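You operate a simulated robot arm through the tools that you are given. There is no shell and no other tool.

You are at the controls of a simulated robot arm. One attempt, no reset.

## Task
Put things in order on the table top. At the end: the green dumpling is in the wide purple bowl; the grey small stopper stands where the teal noodle packet (marked "DRY") stood; the teal noodle packet stands where the orange can stood; the orange can stands where the green dumpling stood; whatever was shut is shut again. Leave all else as you found it, and nothing knocked over.

Only the result counts: the job must be done as asked and must still hold three seconds after the hand-in. Knocking over, shifting, dropping, spilling or breaking anything else fails it. A push-on lid holds only when it is set on centred and level and pressed home; a screw cap is set on level and turned clockwise until tight.

## Robot
A 6-joint arm with a two-finger parallel gripper, fixed in place. Base frame: the origin is at the foot of the arm, x ahead of it, y to its left, z up; the work surface is at about z = 0. Lengths are in mm, angles in degrees, forces in N, time in s.
With the tool pointing down near the work surface it reaches from about 160 to 420 mm from the base axis. Its first joint turns from -66.0 to 66.0 degrees. Payload 1.57 kg.
The TCP is the grasp point between the finger pads, 30 mm short of the fingertips. In the tool frame z runs along the fingers and y along their closing line. The gripper opens to 80 mm. The fingers are 17 mm wide and 12 mm thick; the gripper's body (40 by 82 mm) begins 80 mm behind the TCP.
Orientation is that of the tool frame in the base frame, as [roll, pitch, yaw] about the fixed x, y, z axes, in that order (R = Rz(yaw) Ry(pitch) Rx(roll)). With the fingers straight down and closing along the base's y, the tool's x points along the base's -x, its y along +y and its z along -z.

## Interface
- The arm moves only by the tool step_arm. Its argument "series" is a list that holds one entry, the list of rows, each a list of 7 numbers: the shift along the tool's x, y, z in mm, then the turn, a rotation vector about the tool's x, y, z in degrees, then the opening, from 0 (shut) to 1 (fully open). In form: [[[tx, ty, tz, rx, ry, rz, gripper], ...]]. A call has 1 to 20 rows; each row is the pose to reach, as a shift and turn from the pose commanded when the call began, along the tool's axes at that moment. Rows are played at 5 a second. More than 50 mm and 8.6 degrees between two rows, or a gripper value outside its range, and nothing of the call is played. A pose out of reach is approached as far as the arm can. The call stops where the force on the tool passes 40 N (or 10 N more than at its start, if that is more) or the arm is blocked; 0.2 s more then pass. Each finger travels about 153 mm/s and halts on what it meets, pressing with about 35 N; the grip force reading is that of the motor and also rises with nothing between the fingers. The clock runs only during rows and for 0.2 s after the last one: add rows that repeat a pose to give the fingers time. It gives the time, the measured TCP pose, the force on the tool (base axes), the opening and the grip force at its end, in the units of the frame above (readings bear some noise), with the torque about the TCP (base axes, N m) and any sound that the robot's microphone picked up.
- Cameras (640 x 400 px; columns grow to the right, rows downward): "scene" is fixed at [37, -326.8, 410.4]; the picture's right is [0.89, -0.45, 0.00], its down [-0.31, -0.61, -0.72] and it looks along [0.33, 0.65, -0.69] (base axes); focal length 296 px, centre (320, 200). "wrist" rides on the gripper at [72, -7, -122] in the tool frame; the picture's right is [0.09, 1.00, 0.00], its down [-0.84, 0.08, -0.54] and it looks along [-0.54, 0.05, 0.84] (tool axes); focal length 238 px, centre (320, 200). There is no depth. A picture from a camera that has moved, and an enlarged one, comes with that camera's place and axes in the base frame and with its lens.
- get_image(camera): a new picture of that camera. No time passes.
- zoom(camera, box): a new picture of the part [left, top, right, bottom] of that camera's present view, enlarged. No time passes.
- sign_off(): hands the job in; it is judged then, once.

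Places have to be worked out from the pictures, the camera data and where the tool is seen. Open the gripper and draw the arm clear of the work before you hand the job in, unless the task says otherwise.

The tools are called after "Emit:" as a command line: name --argument value ..., lists and objects as JSON in quotes. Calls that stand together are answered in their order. step_arm: Moves the arm, as the interface text tells. Its arguments: {"type":"object","properties":{"series":{"type":"array","items":{"type":"array","items":{"type":"array","items":{"type":"number"}}}}},"required":["series"]} The other tools are called the same way: get_image (camera) takes a picture; zoom (camera, box) takes an enlarged picture of a part of a camera's view; sign_off () hands the job in.

At the start:

```text
t: 0.0
ee_pos: [249.9, -94.4, 210.7]
orientation: [-179.9, 0.1, -179.9]
ft_force: [0.5, -0.1, 0.8]
torque: [-0.05, 0.0, -0.01]
gripper_width: 79.9
gripper_force: 0.0
```

scene: 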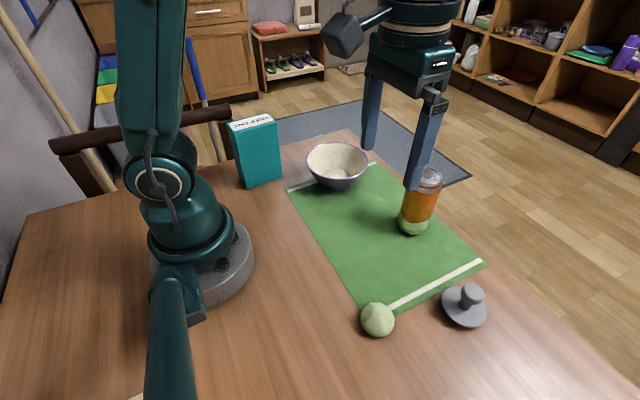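
wrist: 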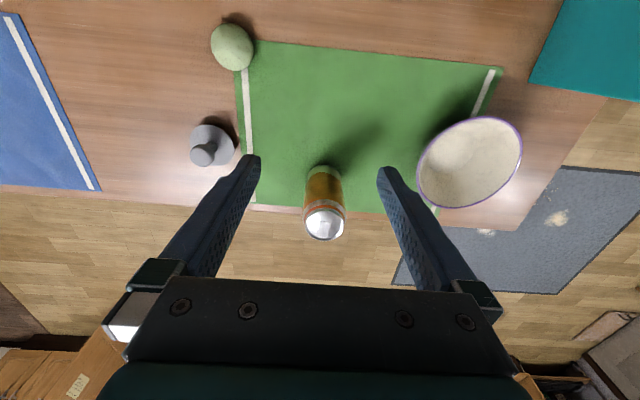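

I'll look closer at the objects before planning anything.

Emit:
zoom --camera "scene" --box '[220, 100, 380, 200]'

Emit:
zoom --camera "scene" --box '[340, 150, 500, 250]'

Emit:
zoom --camera "scene" --box '[340, 250, 500, 350]'

Emit:
zoom --camera "wrist" --box '[160, 0, 480, 200]'

Emit:
zoom --camera "wrist" --box '[240, 130, 400, 250]'

```text
4.00 times, centred on (300, 150) of scene
camera zoom: at [37.0, -326.8, 410.4], right [0.89, -0.45, 0.0], down [-0.31, -0.61, -0.72], along [0.33, 0.65, -0.69], focal length 1183 px, centre (400, 400)
```

zoom: 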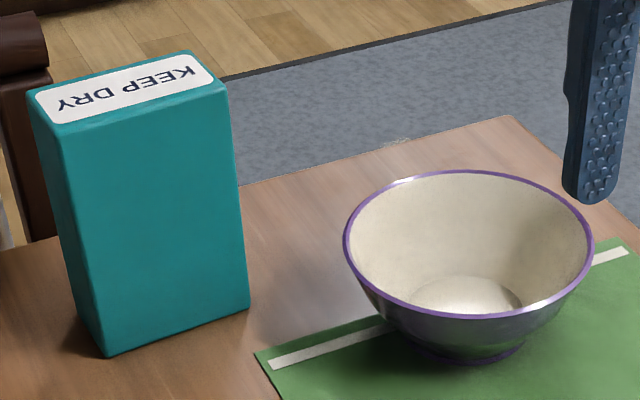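

```text
4.00 times, centred on (420, 200) of scene
camera zoom: at [37.0, -326.8, 410.4], right [0.89, -0.45, 0.0], down [-0.31, -0.61, -0.72], along [0.33, 0.65, -0.69], focal length 1183 px, centre (-80, 200)
```

zoom: 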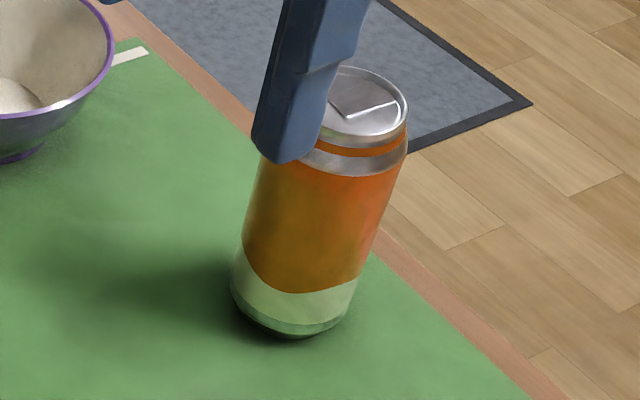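

```text
4.00 times, centred on (420, 300) of scene
camera zoom: at [37.0, -326.8, 410.4], right [0.89, -0.45, 0.0], down [-0.31, -0.61, -0.72], along [0.33, 0.65, -0.69], focal length 1183 px, centre (-80, -200)
```

zoom: 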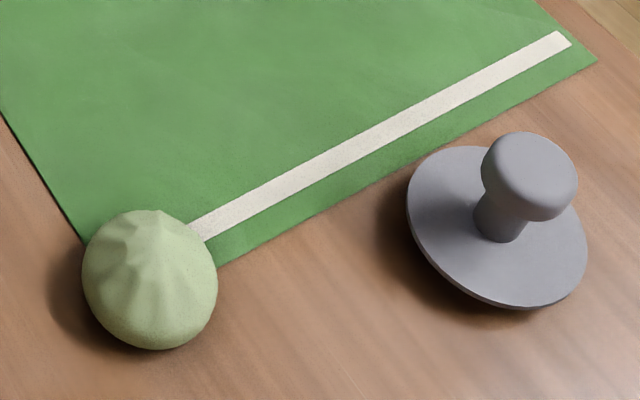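

```text
2.00 times, centred on (320, 100) of wrist
camera zoom: at [179.6, -101.1, 332.1], right [-0.09, 1.0, 0.0], down [0.84, 0.08, 0.54], along [0.54, 0.05, -0.84], focal length 477 px, centre (320, 400)
```

zoom: 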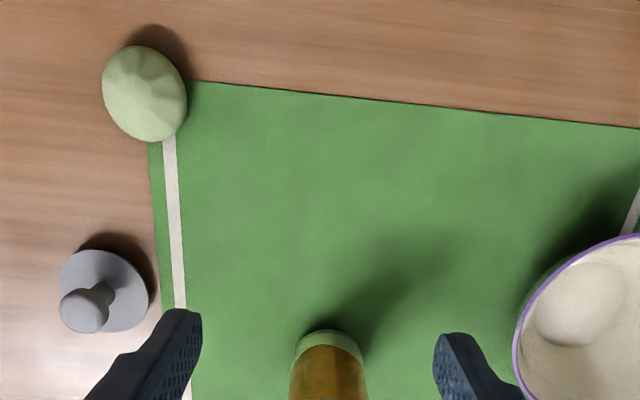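

```text
3.33 times, centred on (320, 190) of wrist
camera zoom: at [179.6, -101.1, 332.1], right [-0.09, 1.0, 0.0], down [0.84, 0.08, 0.54], along [0.54, 0.05, -0.84], focal length 794 px, centre (320, 233)
```

zoom: 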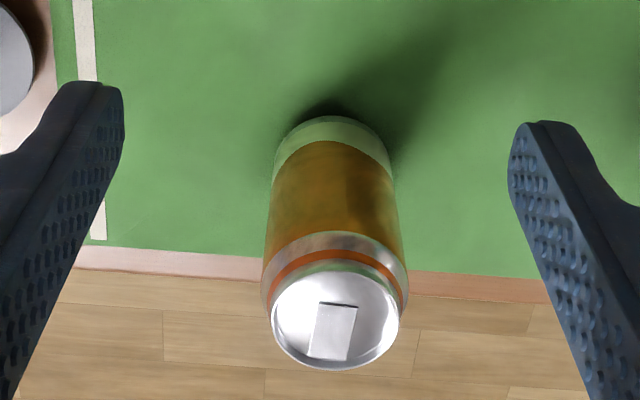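

The scene and wrist rays agree on these positions. The dumpling is near (187,-199), the stopper near (313,-240) and the can near (355,-79), about 118 mm high. The packet is near (152,181), about 83x44x131 mm, and the bowl near (284,85), with its rim about 61 mm high. Nothing looks lidded. I'll move above the dumpling and check.

Emit:
step_arm --series '[[[12, -20, 0, 0, 0, 0, 1], [25, -45, 10, 0, 0, 0, 1], [38, -70, 30, 0, 0, 0, 1], [52, -90, 50, 0, 0, 0, 1], [62.9, -104.6, 70, 0, 0, 0, 1], [62.9, -104.6, 90.7, 0, 0, 0, 1], [62.9, -104.6, 90.7, 0, 0, 0, 1]]]'

Emit:
get_image --camera "wrist"

Emit:
get_image --camera "scene"

```text
t: 1.6
ee_pos: [188.2, -200.5, 120.5]
orientation: [-180.0, 0.1, -180.0]
ft_force: [-0.1, 0.2, 1.0]
torque: [0.0, 0.0, 0.02]
gripper_width: 79.9
gripper_force: 0.0
```

```text
taken
camera wrist: at [116.5, -206.9, 242.2], right [-0.09, 1.0, 0.0], down [0.84, 0.08, 0.54], along [0.54, 0.05, -0.84], focal length 238 px, centre (320, 200)
```

wrist: 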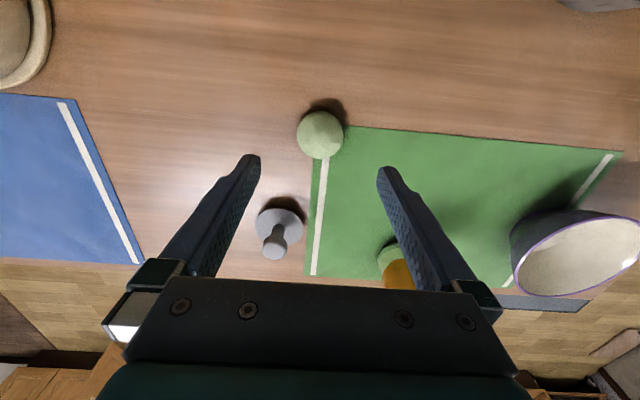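

```text
taken
```

scene: 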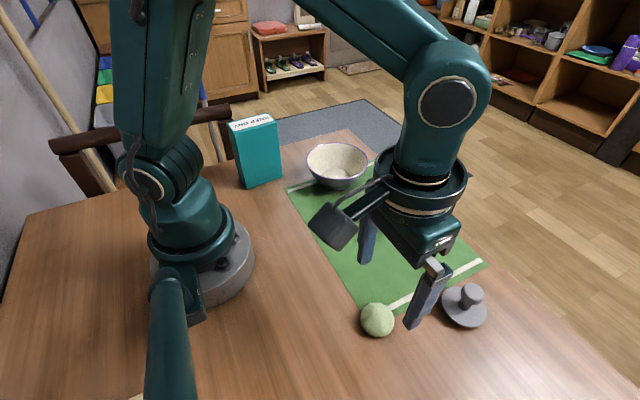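

The dumpling sits at about (186.5,-199.7), directly under the tool. I'll go down until the tips are about 8 mm above the table, then close.

Emit:
step_arm --series '[[[0, 0, 25, 0, 0, 0, 1], [0.5, 0, 50, 0, 0, 0, 1], [0.5, 0, 70, 0, 0, 0, 1], [0.5, 0, 82, 0, 0, 0, 1], [0.5, 0, 82, 0, 0, 0, 0.75], [0.5, 0, 82, 0, 0, 0, 0.5], [0.5, 0, 82, 0, 0, 0, 0.4], [0.5, 0, 82, 0, 0, 0, 0.4]]]'

Emit:
get_image --camera "wrist"

Emit:
zoom --camera "scene" --box '[320, 230, 480, 350]'

```text
t: 3.4
ee_pos: [187.3, -200.0, 37.1]
orientation: [-179.9, 0.2, 179.9]
ft_force: [-0.2, -0.6, 0.2]
torque: [-0.01, 0.0, -0.03]
gripper_width: 43.8
gripper_force: 35.0
```

```text
taken
camera wrist: at [115.9, -206.2, 159.3], right [-0.09, 1.0, 0.0], down [0.84, 0.08, 0.54], along [0.54, 0.05, -0.84], focal length 238 px, centre (320, 200)
```

wrist: 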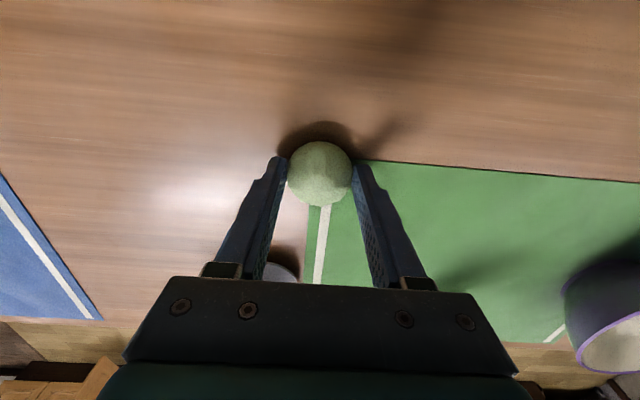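

```text
3.33 times, centred on (400, 290) of scene
camera zoom: at [37.0, -326.8, 410.4], right [0.89, -0.45, 0.0], down [-0.31, -0.61, -0.72], along [0.33, 0.65, -0.69], focal length 986 px, centre (53, -100)
```

zoom: 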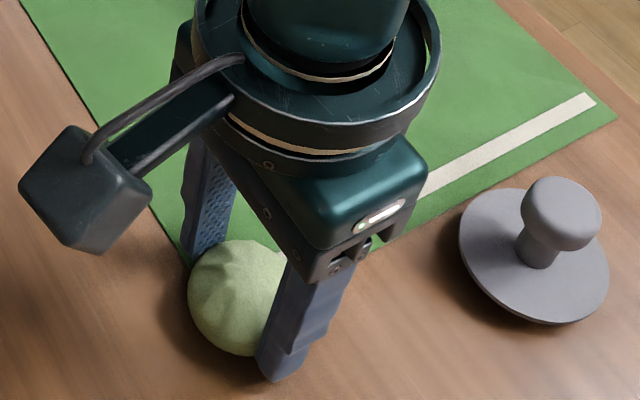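

The grip is firm at 43.8 mm wide. I'll lift straight up and carry the dumpling over the bowl at about z=150.

Emit:
step_arm --series '[[[0, 0, -10, 0, 0, 0, 0.4], [0, 0, -35, 0, 0, 0, 0.4], [0, 0, -65, 0, 0, 0, 0.4], [0, 0, -95, 0, 0, 0, 0.4], [0, 0, -113, 0, 0, 0, 0.4], [-5, 15, -113, 0, 0, 0, 0.4], [-15, 43, -113, 0, 0, 0, 0.4], [-26, 75, -113, 0, 0, 0, 0.4], [-37, 108, -113, 0, 0, 0, 0.4], [-48, 141, -113, 0, 0, 0, 0.4], [-59, 174, -113, 0, 0, 0, 0.4], [-70, 207, -113, 0, 0, 0, 0.4], [-81, 239, -113, 0, 0, 0, 0.4], [-90, 265, -113, 0, 0, 0, 0.4], [-97, 285.5, -113, 0, 0, 0, 0.4], [-97, 285.5, -113, 0, 0, 0, 0.4]]]'

Emit:
get_image --camera "wrist"

Emit:
get_image --camera "scene"

```text
t: 6.8
ee_pos: [283.9, 85.9, 149.3]
orientation: [-179.9, 0.1, -180.0]
ft_force: [0.0, 0.0, -0.7]
torque: [0.0, -0.03, 0.02]
gripper_width: 44.1
gripper_force: 34.4
```

```text
taken
camera wrist: at [213.3, 79.6, 271.9], right [-0.09, 1.0, 0.0], down [0.84, 0.08, 0.54], along [0.54, 0.05, -0.84], focal length 238 px, centre (320, 200)
```

wrist: 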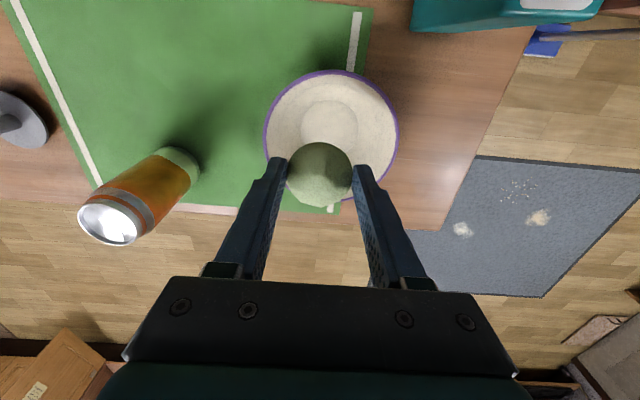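

```text
taken
```

scene: 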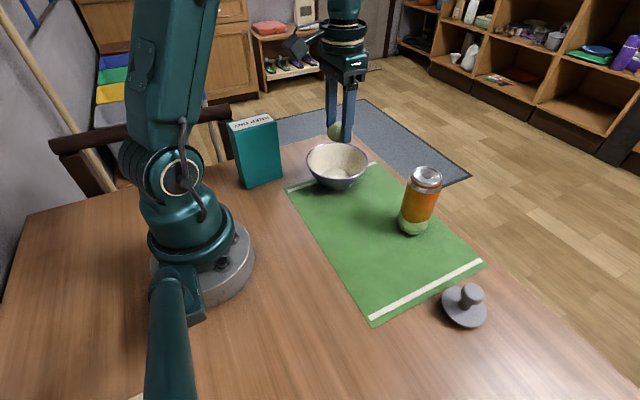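

From the wrist view the bowl centre is about (283,95), so I'll shift +y about 9.5 mm and go down partway.

Emit:
step_arm --series '[[[0.5, 5, 0, 0, 0, 0, 0.4], [0.5, 9.5, 5, 0, 0, 0, 0.4], [0.5, 9.5, 30, 0, 0, 0, 0.4], [0.5, 9.5, 55, 0, 0, 0, 0.4], [0.5, 9.5, 75, 0, 0, 0, 0.4], [0.5, 9.5, 85, 0, 0, 0, 0.4], [0.5, 9.5, 85, 0, 0, 0, 0.4]]]'

Emit:
get_image --camera "wrist"

Emit:
zoom --camera "scene" --box '[270, 90, 430, 210]'

```text
t: 8.4
ee_pos: [285.1, 94.2, 64.1]
orientation: [180.0, 0.1, -180.0]
ft_force: [-0.6, 0.5, 0.3]
torque: [0.02, 0.01, 0.01]
gripper_width: 43.8
gripper_force: 34.9
```

```text
taken
camera wrist: at [213.8, 88.2, 186.3], right [-0.09, 1.0, 0.0], down [0.84, 0.08, 0.54], along [0.54, 0.05, -0.84], focal length 238 px, centre (320, 200)
```

wrist: 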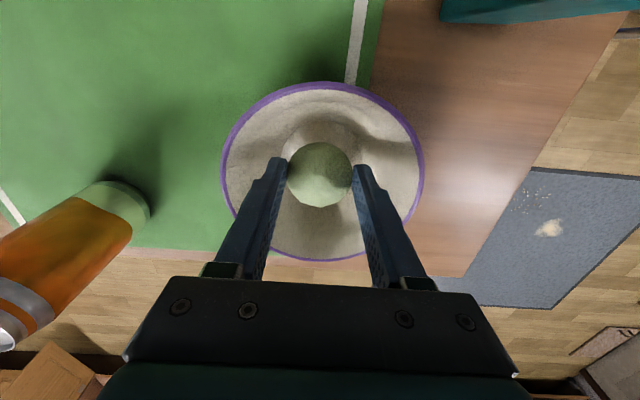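

```text
3.33 times, centred on (350, 150) of scene
camera zoom: at [37.0, -326.8, 410.4], right [0.89, -0.45, 0.0], down [-0.31, -0.61, -0.72], along [0.33, 0.65, -0.69], focal length 986 px, centre (220, 367)
```

zoom: 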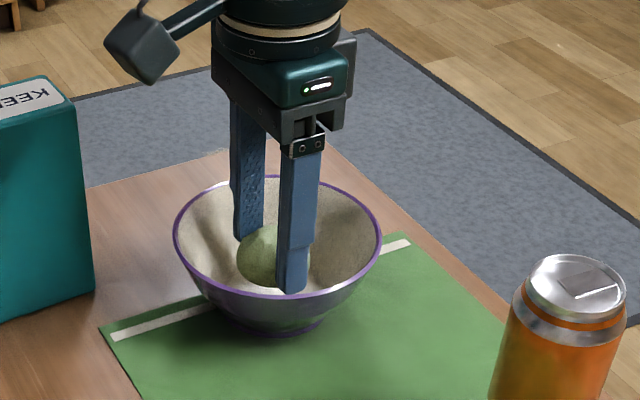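

The dumpling is centred within a couple of mm. I'll lower about 12 mm more, open slightly and draw up.

Emit:
step_arm --series '[[[-2, 1, 4, 0, 0, 0, 0.4], [-2, 1, 8, 0, 0, 0, 0.4], [-2, 1, 12, 0, 0, 0, 0.4], [-2, 1, 12, 0, 0, 0, 0.4]]]'

```text
t: 9.4
ee_pos: [286.4, 95.4, 52.0]
orientation: [-179.9, 0.0, -180.0]
ft_force: [0.4, 0.2, -0.7]
torque: [-0.03, -0.02, -0.03]
gripper_width: 44.1
gripper_force: 35.0
```

There's no contact yet. I'll lower 2 mm and open gently to 50 mm.

Emit:
step_arm --series '[[[0, 0, 2, 0, 0, 0, 0.4], [0, 0, 2, 0, 0, 0, 0.5], [0, 0, 2, 0, 0, 0, 0.56], [0, 0, 2, 0, 0, 0, 0.6], [0, 0, 2, 0, 0, 0, 0.62], [0, 0, 2, 0, 0, 0, 0.62]]]'

Emit:
get_image --camera "wrist"

```text
t: 10.8
ee_pos: [286.5, 96.4, 52.5]
orientation: [-179.8, 0.0, 180.0]
ft_force: [0.6, -0.8, 0.2]
torque: [0.02, -0.03, -0.04]
gripper_width: 49.6
gripper_force: 0.2
```

```text
taken
camera wrist: at [215.0, 89.7, 173.2], right [-0.09, 1.0, 0.0], down [0.84, 0.08, 0.54], along [0.54, 0.05, -0.84], focal length 238 px, centre (320, 200)
```

wrist: 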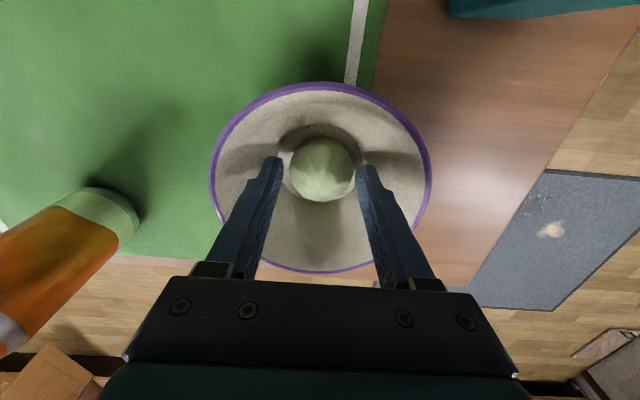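

The dumpling is resting in the bowl. I'll raise straight up, open fully, then hover over the can.

Emit:
step_arm --series '[[[0, 0, -10, 0, 0, 0, 0.62], [0, 0, -30, 0, 0, 0, 0.62], [0, 0, -60, 0, 0, 0, 0.62], [0, 0, -90, 0, 0, 0, 0.7], [0, 0, -120, 0, 0, 0, 1], [0, 0, -150, 0, 0, 0, 1], [-10, -25, -150, 0, 0, 0, 1], [-22, -55, -150, 0, 0, 0, 1], [-34, -88, -150, 0, 0, 0, 1], [-46, -120, -150, 0, 0, 0, 1], [-58, -150, -150, 0, 0, 0, 1], [-68.5, -174.5, -150, 0, 0, 0, 1], [-68.5, -174.5, -150, 0, 0, 0, 1]]]'

Emit:
get_image --camera "wrist"

Emit:
get_image --camera "scene"

```text
t: 13.6
ee_pos: [355.7, -75.8, 201.5]
orientation: [-179.9, -0.1, 180.0]
ft_force: [0.2, 0.9, 0.2]
torque: [0.0, -0.02, 0.01]
gripper_width: 79.9
gripper_force: 0.0
```

```text
taken
camera wrist: at [283.5, -83.6, 323.2], right [-0.09, 1.0, 0.0], down [0.84, 0.08, 0.54], along [0.54, 0.05, -0.84], focal length 238 px, centre (320, 200)
```

wrist: 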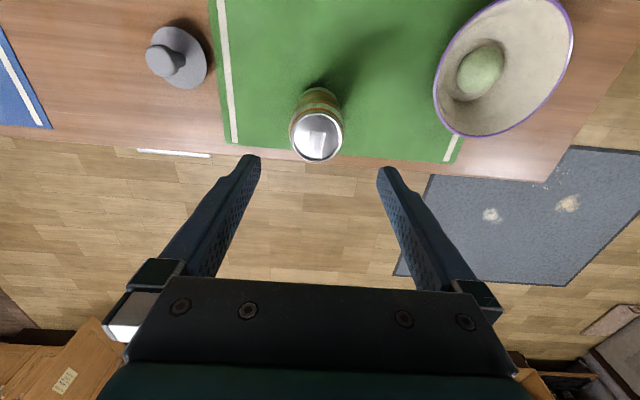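

```text
taken
```

scene: 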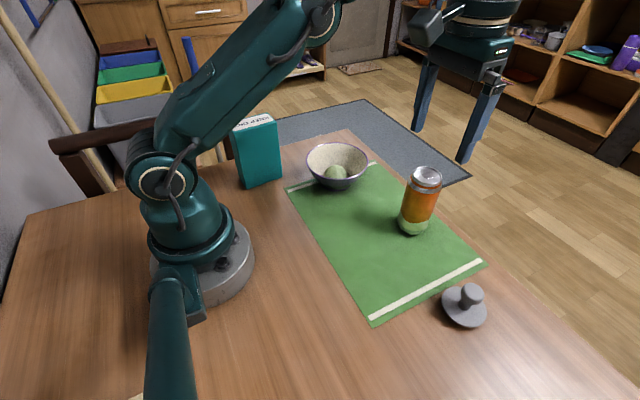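

The can top looks centred near (350,-80). I'll zoom in to measure it and its base more exactly.

Emit:
zoom --camera "wrist" --box '[260, 70, 380, 170]'

Emit:
zoom --camera "wrist" --box '[120, 0, 240, 100]'

```text
4.00 times, centred on (320, 120) of wrist
camera zoom: at [283.5, -83.6, 323.2], right [-0.09, 1.0, 0.0], down [0.84, 0.08, 0.54], along [0.54, 0.05, -0.84], focal length 953 px, centre (320, 520)
```

zoom: 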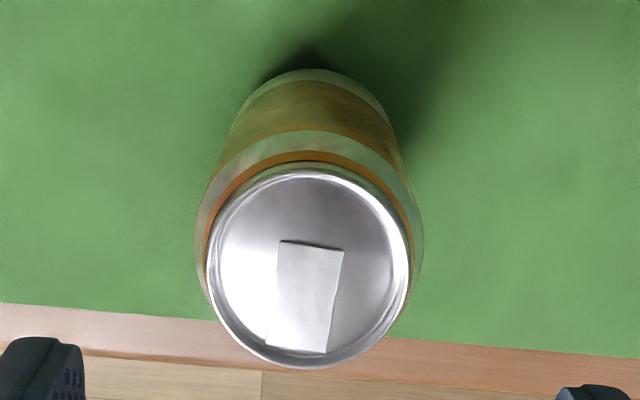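

```text
4.00 times, centred on (180, 50) of wrist
camera zoom: at [283.5, -83.6, 323.2], right [-0.09, 1.0, 0.0], down [0.84, 0.08, 0.54], along [0.54, 0.05, -0.84], focal length 953 px, centre (880, 800)
```

zoom: 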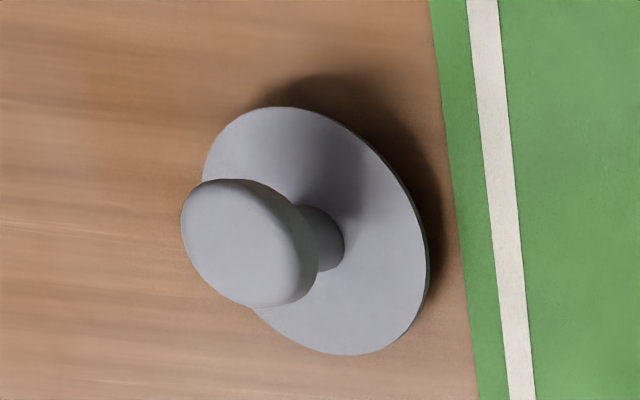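

The can (52 mm wide, about 120 mm high) sits about 5.4 mm toward the base and 3.7 mm to -y of the tool. I'll align, descend to mid-body height and close.

Emit:
step_arm --series '[[[5.4, -3.7, 0, 0, 0, 0, 1], [5.4, -3.7, 20, 0, 0, 0, 1], [5.4, -3.7, 45, 0, 0, 0, 1], [5.4, -3.7, 70, 0, 0, 0, 1], [5.4, -3.7, 95, 0, 0, 0, 1], [5.4, -3.7, 118, 0, 0, 0, 1], [5.4, -3.7, 130, 0, 0, 0, 1], [5.4, -3.7, 130, 0, 0, 0, 1]]]'

Emit:
get_image --camera "wrist"

Emit:
zoom --camera "scene" --box '[340, 130, 500, 250]'

```text
t: 15.4
ee_pos: [349.4, -80.9, 72.3]
orientation: [180.0, 0.1, -180.0]
ft_force: [0.6, 0.2, -0.3]
torque: [0.01, 0.0, 0.0]
gripper_width: 79.9
gripper_force: 0.1
```

```text
taken
camera wrist: at [277.7, -88.1, 193.8], right [-0.09, 1.0, 0.0], down [0.84, 0.08, 0.54], along [0.54, 0.05, -0.84], focal length 238 px, centre (320, 200)
```

wrist: 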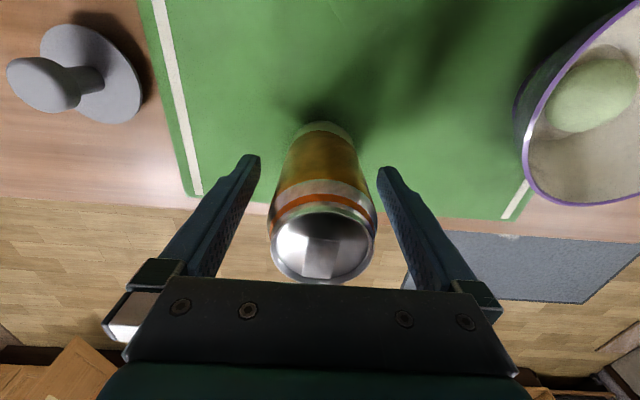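

```text
3.33 times, centred on (420, 190) of scene
camera zoom: at [37.0, -326.8, 410.4], right [0.89, -0.45, 0.0], down [-0.31, -0.61, -0.72], along [0.33, 0.65, -0.69], focal length 986 px, centre (-13, 233)
```

zoom: 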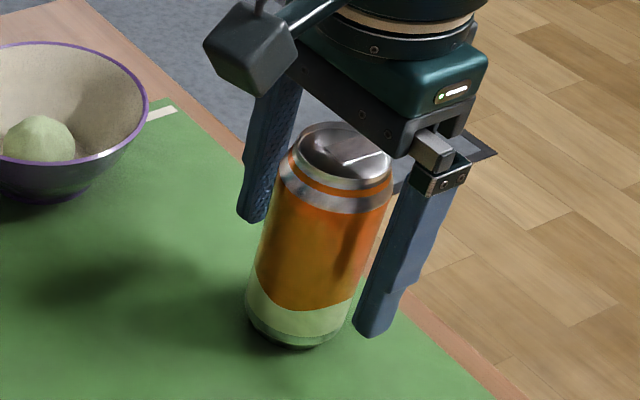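

The can is centred between the fingers. I'll close on it.

Emit:
step_arm --series '[[[0, 0, 0, 0, 0, 0, 0.85], [0, 0, 0, 0, 0, 0, 0.72], [0, 0, 0, 0, 0, 0, 0.64], [0, 0, 0, 0, 0, 0, 0.55], [0, 0, 0, 0, 0, 0, 0.5], [0, 0, 0, 0, 0, 0, 0.5]]]'

```text
t: 16.8
ee_pos: [349.3, -81.6, 72.1]
orientation: [-179.9, 0.0, 179.9]
ft_force: [-0.3, 0.1, -0.2]
torque: [0.01, 0.0, 0.02]
gripper_width: 50.8
gripper_force: 35.2
```

The can is held, 50.8 mm wide. I'll lift it, carry it toward the dumpling's old spot at command coordinates (185,-199), and stop about 10 mm above the table.

Emit:
step_arm --series '[[[0, 0, -5, 0, 0, 0, 0.5], [0, 0, -20, 0, 0, 0, 0.5], [0, 0, -45, 0, 0, 0, 0.5], [0, 0, -65, 0, 0, 0, 0.5], [10, -7, -70, 0, 0, 0, 0.5], [30, -22, -70, 0, 0, 0, 0.5], [55, -40, -70, 0, 0, 0, 0.5], [80, -58, -70, 0, 0, 0, 0.5], [105, -76, -70, 0, 0, 0, 0.5], [130, -94, -70, 0, 0, 0, 0.5], [150, -108, -70, 0, 0, 0, 0.5], [163.1, -117.8, -70, 0, 0, 0, 0.5], [163.1, -117.8, -55, 0, 0, 0, 0.5], [163.1, -117.8, -35, 0, 0, 0, 0.5], [163.1, -117.8, -18, 0, 0, 0, 0.5], [163.1, -117.8, -10, 0, 0, 0, 0.5], [163.1, -117.8, -10, 0, 0, 0, 0.5]]]'

Emit:
get_image --camera "wrist"

Emit:
get_image --camera "scene"

```text
t: 20.4
ee_pos: [186.2, -199.2, 81.0]
orientation: [-179.9, 0.1, 179.9]
ft_force: [0.0, 0.4, 0.0]
torque: [0.0, -0.02, -0.03]
gripper_width: 51.4
gripper_force: 34.9
```

```text
taken
camera wrist: at [114.6, -205.5, 202.9], right [-0.09, 1.0, 0.0], down [0.84, 0.08, 0.54], along [0.54, 0.05, -0.84], focal length 238 px, centre (320, 200)
```

wrist: 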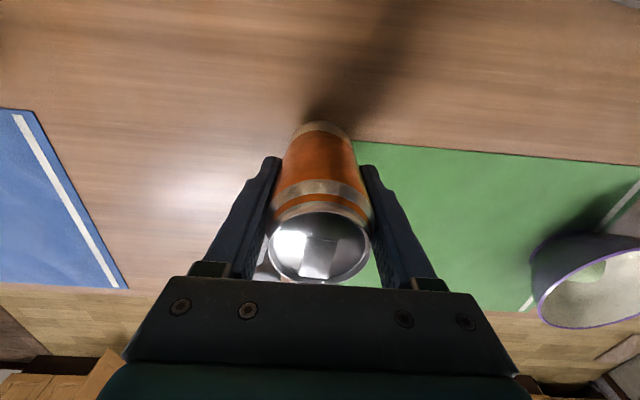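

```text
taken
```

scene: 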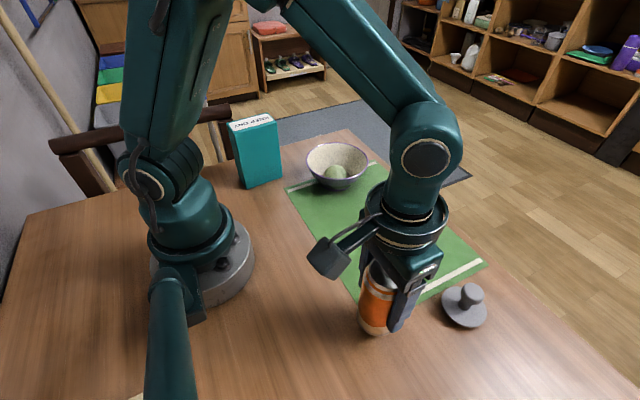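

The can is upright over the spot. I'll lower the last 9 mm slowly and watch the force.

Emit:
step_arm --series '[[[0, 0, 4, 0, 0, 0, 0.5], [0, 0, 7, 0, 0, 0, 0.5], [0, 0, 8.5, 0, 0, 0, 0.5], [0, 0, 9.5, 0, 0, 0, 0.5], [0, 0, 9.5, 0, 0, 0, 0.5]]]'

```text
t: 21.6
ee_pos: [185.8, -198.4, 71.2]
orientation: [-180.0, 0.1, -179.9]
ft_force: [-1.0, 0.4, 1.3]
torque: [0.01, 0.04, 0.0]
gripper_width: 51.1
gripper_force: 35.1
```

There's little contact force so far. I'll lower in half-millimetre steps.

Emit:
step_arm --series '[[[0, 0, 0.5, 0, 0, 0, 0.5], [0, 0, 1.0, 0, 0, 0, 0.5], [0, 0, 1.0, 0, 0, 0, 0.5]]]'

```text
t: 22.4
ee_pos: [185.8, -201.1, 70.8]
orientation: [-179.7, 0.2, -180.0]
ft_force: [0.0, 3.1, 30.3]
torque: [0.29, 0.07, 0.02]
gripper_width: 51.1
gripper_force: 35.3
```

It's now in firm contact at 30 N. I'll ease back 0.4 mm and open.

Emit:
step_arm --series '[[[0, 0, -0.4, 0, 0, 0, 0.5], [0, 0, -0.4, 0, 0, 0, 0.62], [0, 0, -0.4, 0, 0, 0, 0.75], [0, 0, -0.4, 0, 0, 0, 0.9], [0, 0, -0.4, 0, 0, 0, 1], [0, 0, -0.4, 0, 0, 0, 1]]]'

Emit:
get_image --camera "wrist"

```text
t: 23.8
ee_pos: [186.5, -200.1, 71.7]
orientation: [-180.0, 0.1, -180.0]
ft_force: [0.0, 0.4, -0.7]
torque: [0.01, 0.01, -0.02]
gripper_width: 79.9
gripper_force: 0.0
```

```text
taken
camera wrist: at [115.0, -206.4, 192.8], right [-0.09, 1.0, 0.0], down [0.84, 0.08, 0.54], along [0.54, 0.05, -0.84], focal length 238 px, centre (320, 200)
```

wrist: 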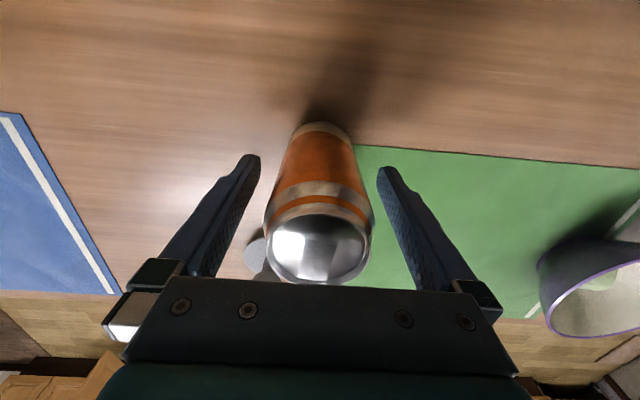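

The can is standing free. I'll rise and swing in an outward arc to hover over the teal packet.

Emit:
step_arm --series '[[[0, 0, -15, 0, 0, 0, 1], [0, 0, -50, 0, 0, 0, 1], [0, 0, -90, 0, 0, 0, 1], [0, 0, -130, 0, 0, 0, 1], [0, 0, -158, 0, 0, 0, 1], [-20, 39, -158, 0, 0, 0, 1], [-35, 79, -158, 0, 0, 0, 1], [-45, 119, -158, 0, 0, 0, 1], [-50, 159, -158, 0, 0, 0, 1], [-50, 199, -158, 0, 0, 0, 1], [-45, 239, -158, 0, 0, 0, 1], [-35, 279, -158, 0, 0, 0, 1], [-15, 319, -158, 0, 0, 0, 1], [10, 354, -158, 0, 0, 0, 1], [33, 380, -158, 0, 0, 0, 1], [33, 380, -158, 0, 0, 0, 1]]]'

Emit:
get_image --camera "wrist"

Emit:
get_image --camera "scene"

```text
t: 27.2
ee_pos: [152.7, 182.4, 227.3]
orientation: [-179.8, 0.0, -180.0]
ft_force: [-0.4, 0.1, -0.1]
torque: [0.0, 0.04, 0.0]
gripper_width: 79.8
gripper_force: 0.0
```

```text
taken
camera wrist: at [81.0, 175.5, 349.8], right [-0.09, 1.0, 0.0], down [0.84, 0.08, 0.54], along [0.54, 0.05, -0.84], focal length 238 px, centre (320, 200)
```

wrist: 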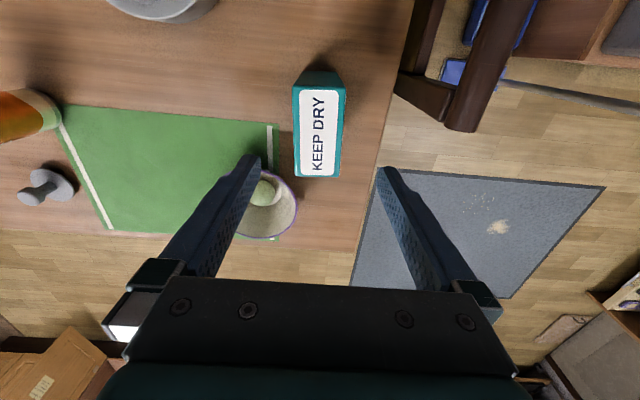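

```text
taken
```

scene: 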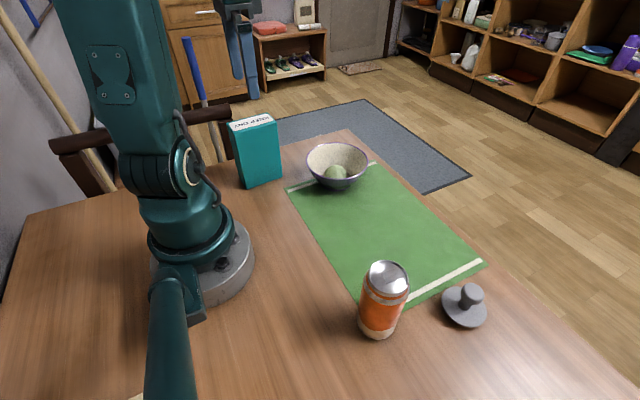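

The can stands where the dumpling was. I'll zoom in on the packet top.

Emit:
zoom --camera "wrist" --box '[250, 60, 410, 190]'

Emit:
zoom --camera "scene" --box '[340, 250, 500, 350]'

```text
3.08 times, centred on (330, 125) of wrist
camera zoom: at [81.0, 175.5, 349.8], right [-0.09, 1.0, 0.0], down [0.84, 0.08, 0.54], along [0.54, 0.05, -0.84], focal length 733 px, centre (289, 431)
```

zoom: 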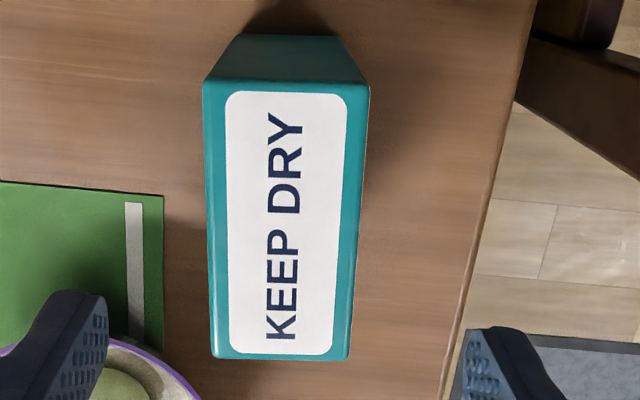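

```text
4.00 times, centred on (420, 300) of scene
camera zoom: at [37.0, -326.8, 410.4], right [0.89, -0.45, 0.0], down [-0.31, -0.61, -0.72], along [0.33, 0.65, -0.69], focal length 1183 px, centre (-80, -200)
```

zoom: 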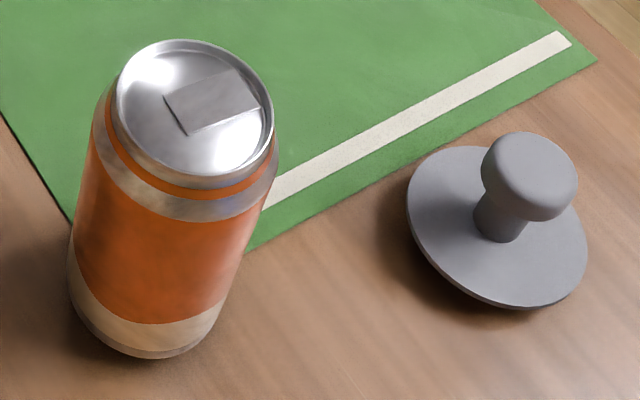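

The packet is about 84x45 mm at the top, with its centre 1.5 mm toward the base and 2.4 mm to -y of the tool, yawed about +3.8°. I'll align, turn the tool -3.8° about its own z axis, and descend around it.

Emit:
step_arm --series '[[[1.5, -2.4, 0, 0, 0, -2, 1], [1.5, -2.4, 10, 0, 0, -3.8, 1], [1.5, -2.4, 40, 0, 0, -3.8, 1], [1.5, -2.4, 70, 0, 0, -3.8, 1], [1.5, -2.4, 70, 0, 0, -3.8, 1]]]'

Emit:
get_image --camera "wrist"

```text
t: 28.4
ee_pos: [149.8, 177.7, 158.9]
orientation: [-179.9, 0.2, -176.2]
ft_force: [-0.1, 0.1, 0.1]
torque: [0.0, 0.03, 0.0]
gripper_width: 79.9
gripper_force: 0.0
```

```text
taken
camera wrist: at [80.5, 166.6, 280.3], right [-0.16, 0.99, 0.0], down [0.83, 0.13, 0.54], along [0.54, 0.08, -0.84], focal length 238 px, centre (320, 200)
```

wrist: 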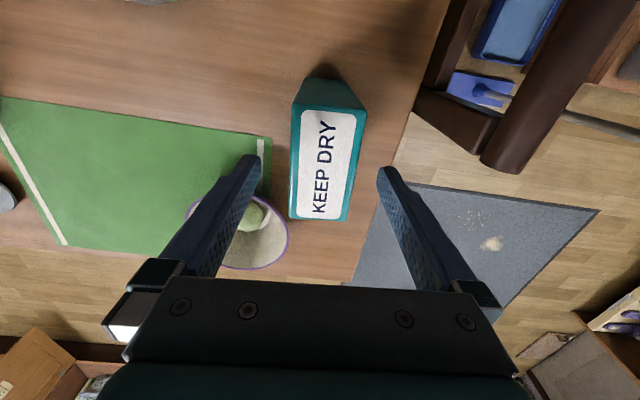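

It's aligned within about 2 mm. I'll shift +1 mm in tool y and descend to grip height.

Emit:
step_arm --series '[[[0, 1, 15, 0, 0, 0, 1], [0, 1, 35, 0, 0, 0, 1], [0, 1, 55, 0, 0, 0, 1], [0, 1, 72, 0, 0, 0, 1], [0, 1, 80, 0, 0, 0, 1], [0, 1, 80, 0, 0, 0, 1]]]'

Emit:
get_image --camera "wrist"

Emit:
zoom --camera "scene" --box '[180, 80, 340, 200]'

```text
t: 29.8
ee_pos: [151.7, 178.2, 79.0]
orientation: [-179.9, 0.2, -176.1]
ft_force: [-0.4, 0.5, -0.2]
torque: [-0.01, -0.01, 0.01]
gripper_width: 79.8
gripper_force: 0.0
```

```text
taken
camera wrist: at [81.8, 167.6, 199.9], right [-0.16, 0.99, 0.0], down [0.83, 0.13, 0.54], along [0.54, 0.08, -0.84], focal length 238 px, centre (320, 200)
```

wrist: 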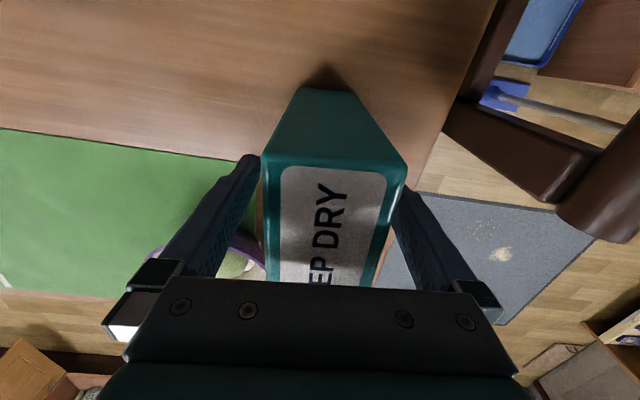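

```text
3.33 times, centred on (260, 140) of scene
camera zoom: at [37.0, -326.8, 410.4], right [0.89, -0.45, 0.0], down [-0.31, -0.61, -0.72], along [0.33, 0.65, -0.69], focal length 986 px, centre (520, 400)
```

zoom: 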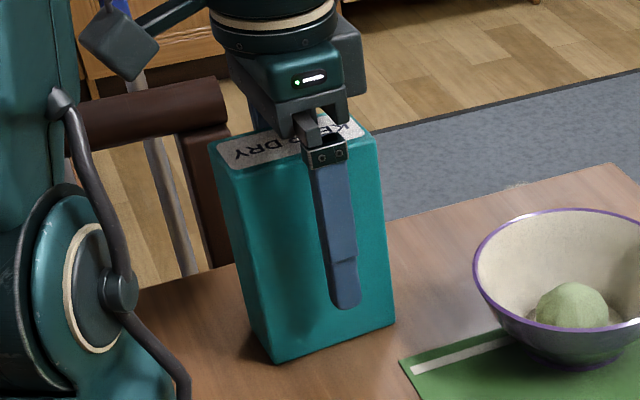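

The packet is centred between the fingers on both axes. I'll close.

Emit:
step_arm --series '[[[0, 0, 0, 0, 0, 0, 0.8], [0, 0, 0, 0, 0, 0, 0.65], [0, 0, 0, 0, 0, 0, 0.56], [0, 0, 0, 0, 0, 0, 0.48], [0, 0, 0, 0, 0, 0, 0.44], [0, 0, 0, 0, 0, 0, 0.44]]]'

```text
t: 31.2
ee_pos: [151.8, 179.7, 78.8]
orientation: [-179.7, 0.1, -176.1]
ft_force: [-0.6, 2.1, 1.3]
torque: [0.21, 0.03, -0.03]
gripper_width: 46.0
gripper_force: 34.4
```

The grip is good at 46.0 mm. I'll lift 105 mm and carry the packet in an arc to above the can's old spot.

Emit:
step_arm --series '[[[0, 0, -5, 0, 0, 0, 0.44], [0, 0, -25, 0, 0, 0, 0.44], [0, 0, -55, 0, 0, 0, 0.44], [0, 0, -85, 0, 0, 0, 0.44], [0, 0, -105, 0, 0, 0, 0.44], [-16.3, -20.7, -105, 0, 0, 0, 0.44], [-31.9, -41.8, -105, 0, 0, 0, 0.44], [-45.2, -67.8, -105, 0, 0, 0, 0.44], [-56.2, -98.6, -105, 0, 0, 0, 0.44], [-65.1, -129.2, -105, 0, 0, 0, 0.44], [-77.2, -160.1, -105, 0, 0, 0, 0.44], [-95.2, -191.3, -105, 0, 0, 0, 0.44], [-117.3, -219.8, -105, 0, 0, 0, 0.44], [-141.8, -243.5, -105, 0, 0, 0, 0.44], [-162.7, -261, -105, 0, 0, 0, 0.44], [-180, -273.3, -105, 0, 0, 0, 0.44], [-180, -273.3, -105, 0, 0, 0, 0.44]]]'

Emit:
get_image --camera "wrist"

Emit:
get_image --camera "scene"

```text
t: 34.8
ee_pos: [349.4, -80.7, 183.0]
orientation: [-179.9, 0.0, -176.2]
ft_force: [0.1, -0.3, -2.9]
torque: [0.0, -0.01, -0.02]
gripper_width: 45.9
gripper_force: 34.8
```

```text
taken
camera wrist: at [278.5, -92.9, 305.2], right [-0.16, 0.99, 0.0], down [0.83, 0.13, 0.54], along [0.54, 0.08, -0.84], focal length 238 px, centre (320, 200)
```

wrist: 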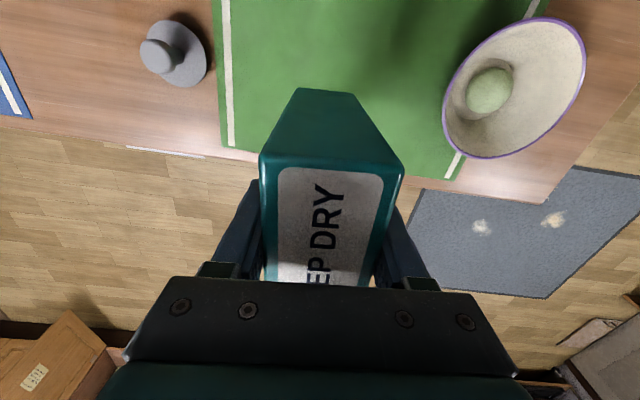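

```text
taken
```

scene: 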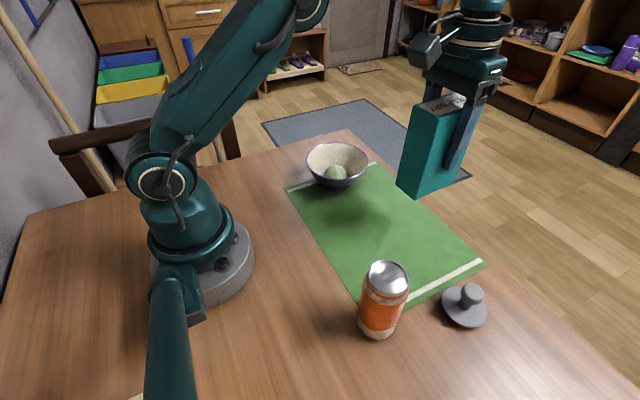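

The packet is upright over the can's spot, and the table edge at x≈418 leaves room. I'll lower it to about 5 mm above the table.

Emit:
step_arm --series '[[[0, 0, 20, 0, 0, 0, 0.44], [0, 0, 45, 0, 0, 0, 0.44], [0, 0, 70, 0, 0, 0, 0.44], [0, 0, 90, 0, 0, 0, 0.44], [0, 0, 100, 0, 0, 0, 0.44], [0, 0, 100, 0, 0, 0, 0.44]]]'

Emit:
zoom --camera "scene" --box '[340, 110, 500, 250]'

```text
t: 36.2
ee_pos: [349.7, -80.7, 82.6]
orientation: [-179.9, 0.2, -176.2]
ft_force: [-0.5, 0.1, -3.5]
torque: [0.01, 0.01, -0.01]
gripper_width: 45.8
gripper_force: 34.2
```

```text
2.86 times, centred on (420, 180) of scene
camera zoom: at [37.0, -326.8, 410.4], right [0.89, -0.45, 0.0], down [-0.31, -0.61, -0.72], along [0.33, 0.65, -0.69], focal length 845 px, centre (34, 257)
```

zoom: 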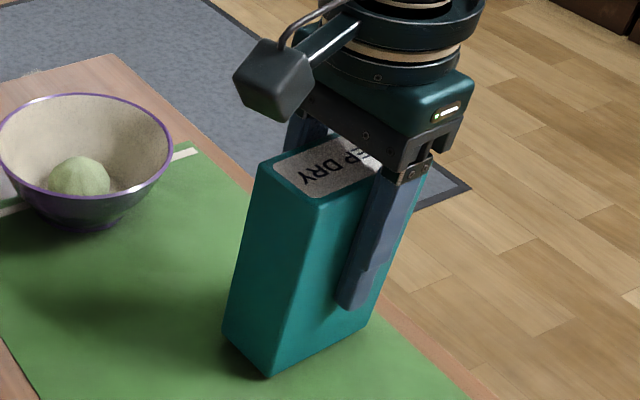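

Baseline Fz is about -3 N from the packet's weight. I'll lower in small steps until contact.

Emit:
step_arm --series '[[[0, 0, 2, 0, 0, 0, 0.44], [0, 0, 3.5, 0, 0, 0, 0.44], [0, 0, 4.5, 0, 0, 0, 0.44], [0, 0, 4.5, 0, 0, 0, 0.44]]]'

```text
t: 37.2
ee_pos: [349.2, -82.3, 79.5]
orientation: [-179.9, 0.0, -176.2]
ft_force: [-0.6, 0.0, -2.8]
torque: [-0.02, 0.01, -0.02]
gripper_width: 45.9
gripper_force: 34.7
```

There's no contact yet, so I'll continue in fine steps.

Emit:
step_arm --series '[[[0, 0, 0.4, 0, 0, 0, 0.44], [0, 0, 0.7, 0, 0, 0, 0.44], [0, 0, 0.7, 0, 0, 0, 0.44]]]'

```text
t: 38.0
ee_pos: [348.2, -82.1, 78.7]
orientation: [-179.9, 0.0, -176.2]
ft_force: [0.1, 0.4, -2.9]
torque: [0.0, -0.02, -0.01]
gripper_width: 45.6
gripper_force: 35.2
```

Emit:
step_arm --series '[[[0, 0, 0.4, 0, 0, 0, 0.44], [0, 0, 0.8, 0, 0, 0, 0.44], [0, 0, 0.8, 0, 0, 0, 0.44]]]'

```text
t: 38.8
ee_pos: [348.8, -81.4, 78.5]
orientation: [-179.9, 0.0, -176.2]
ft_force: [-0.1, -1.0, -4.1]
torque: [-0.01, 0.02, -0.01]
gripper_width: 45.9
gripper_force: 34.5
```

Still no contact (Fz about -3 to -4 N). I'll keep stepping down.

Emit:
step_arm --series '[[[0, 0, 0.4, 0, 0, 0, 0.44], [0, 0, 0.8, 0, 0, 0, 0.44], [0, 0, 0.8, 0, 0, 0, 0.44]]]'

Emit:
zoom --camera "scene" --box '[380, 170, 480, 250]'

```text
t: 39.6
ee_pos: [350.4, -80.9, 78.6]
orientation: [-179.9, 0.2, -176.2]
ft_force: [-4.8, 3.2, 12.3]
torque: [0.68, 0.03, 0.14]
gripper_width: 46.0
gripper_force: 34.7
```

```text
5.00 times, centred on (430, 210) of scene
camera zoom: at [37.0, -326.8, 410.4], right [0.89, -0.45, 0.0], down [-0.31, -0.61, -0.72], along [0.33, 0.65, -0.69], focal length 1478 px, centre (-230, 150)
```

zoom: 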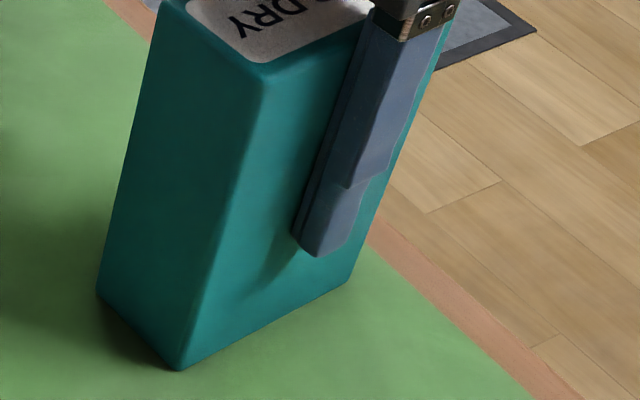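

It's in contact now at 12 N. I'll open the fingers gradually.

Emit:
step_arm --series '[[[0, 0, 0, 0, 0, 0, 0.5], [0, 0, 0, 0, 0, 0, 0.56], [0, 0, 0, 0, 0, 0, 0.62], [0, 0, 0, 0, 0, 0, 0.75], [0, 0, 0, 0, 0, 0, 0.9], [0, 0, 0, 0, 0, 0, 1], [0, 0, 0, 0, 0, 0, 1]]]'

Emit:
get_image --camera "wrist"

Emit:
get_image --camera "scene"

```text
t: 41.2
ee_pos: [349.4, -81.4, 77.3]
orientation: [-179.9, 0.1, -176.2]
ft_force: [1.3, -0.6, 0.4]
torque: [0.03, -0.01, 0.01]
gripper_width: 80.1
gripper_force: 0.1
```

```text
taken
camera wrist: at [278.7, -92.9, 199.5], right [-0.16, 0.99, 0.0], down [0.83, 0.13, 0.54], along [0.54, 0.08, -0.84], focal length 238 px, centre (320, 200)
```

wrist: 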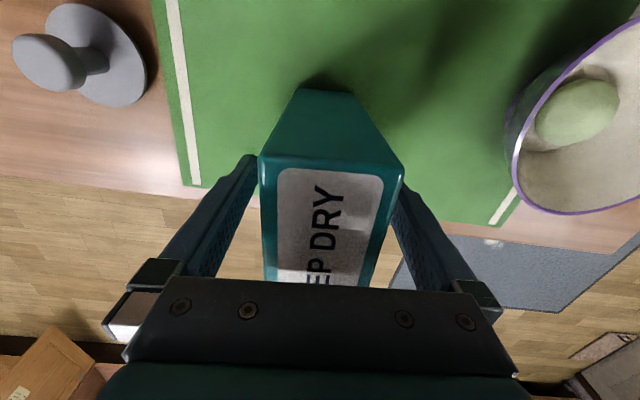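

```text
taken
```

scene: 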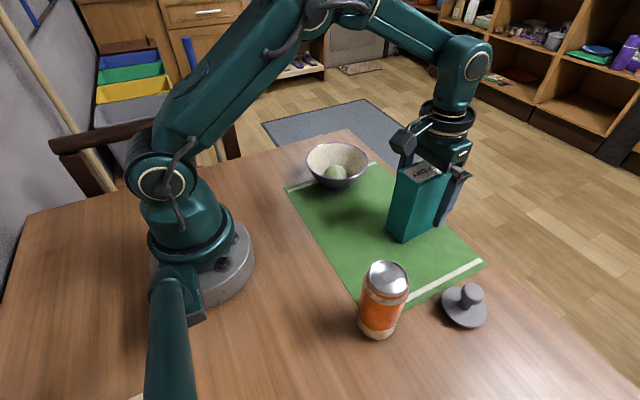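

The packet stands at the can's spot, with bowl and dumpling undisturbed. I'll rise straight up, undo the yaw and hover over the stopper.

Emit:
step_arm --series '[[[0, 0, -15, 0, 0, 0, 1], [0, 0, -45, 0, 0, 0, 1], [0, 0, -80, 0, 0, 0, 1], [0, 0, -110, 0, 0, 0, 1], [0, 0, -122, 0, 0, 0, 1], [10, -31, -122, 0, 0, 2, 1], [22, -68, -122, 0, 0, 3.8, 1], [34, -105, -122, 0, 0, 3.8, 1], [45, -139, -110, 0, 0, 3.8, 1], [52.3, -161.2, -90, 0, 0, 3.8, 1], [52.3, -161.2, -72, 0, 0, 3.8, 1], [52.3, -161.2, -72, 0, 0, 3.8, 1]]]'

Emit:
get_image --camera "wrist"

Emit:
get_image --camera "scene"

```text
t: 43.8
ee_pos: [307.5, -245.7, 149.0]
orientation: [-179.9, 0.1, -180.0]
ft_force: [-0.3, 0.3, 0.3]
torque: [-0.03, -0.03, -0.03]
gripper_width: 80.3
gripper_force: 0.0
out of reach, approached as far as the arm can: row 9, 10
```

```text
taken
camera wrist: at [236.9, -253.5, 270.0], right [-0.09, 1.0, 0.0], down [0.84, 0.08, 0.54], along [0.54, 0.05, -0.84], focal length 238 px, centre (320, 200)
```

wrist: 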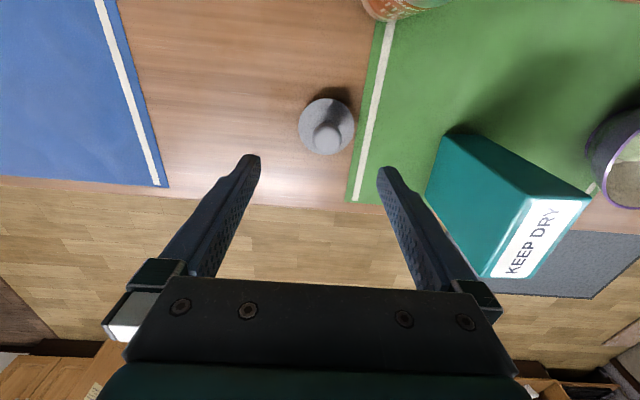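

```text
taken
```

scene: 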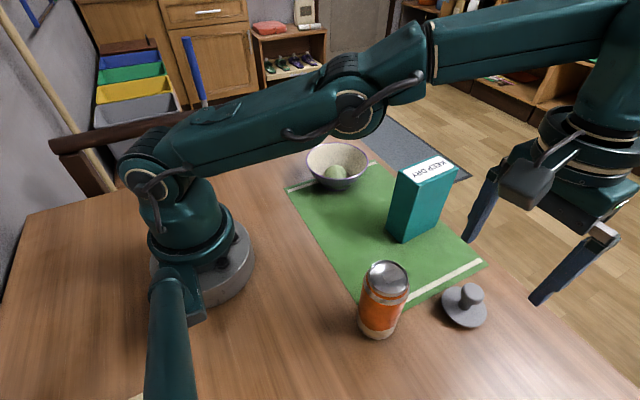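

Two high rows were just beyond reach, but the hover pose at z=150 was reached. I'll zoom in on the stopper.

Emit:
zoom --camera "wrist" --box '[270, 75, 390, 165]'

```text
4.44 times, centred on (330, 120) of wrist
camera zoom: at [236.9, -253.5, 270.0], right [-0.09, 1.0, 0.0], down [0.84, 0.08, 0.54], along [0.54, 0.05, -0.84], focal length 1059 px, centre (276, 556)
```

zoom: 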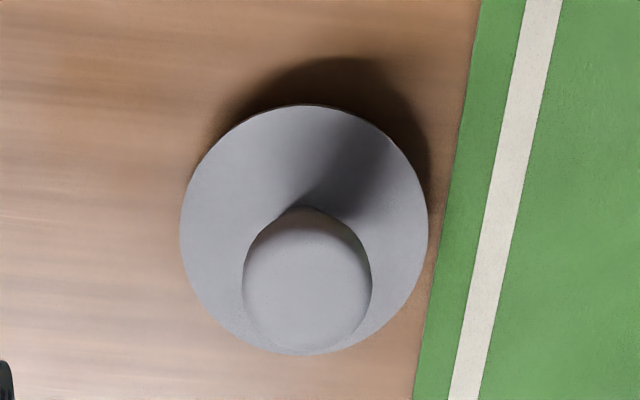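

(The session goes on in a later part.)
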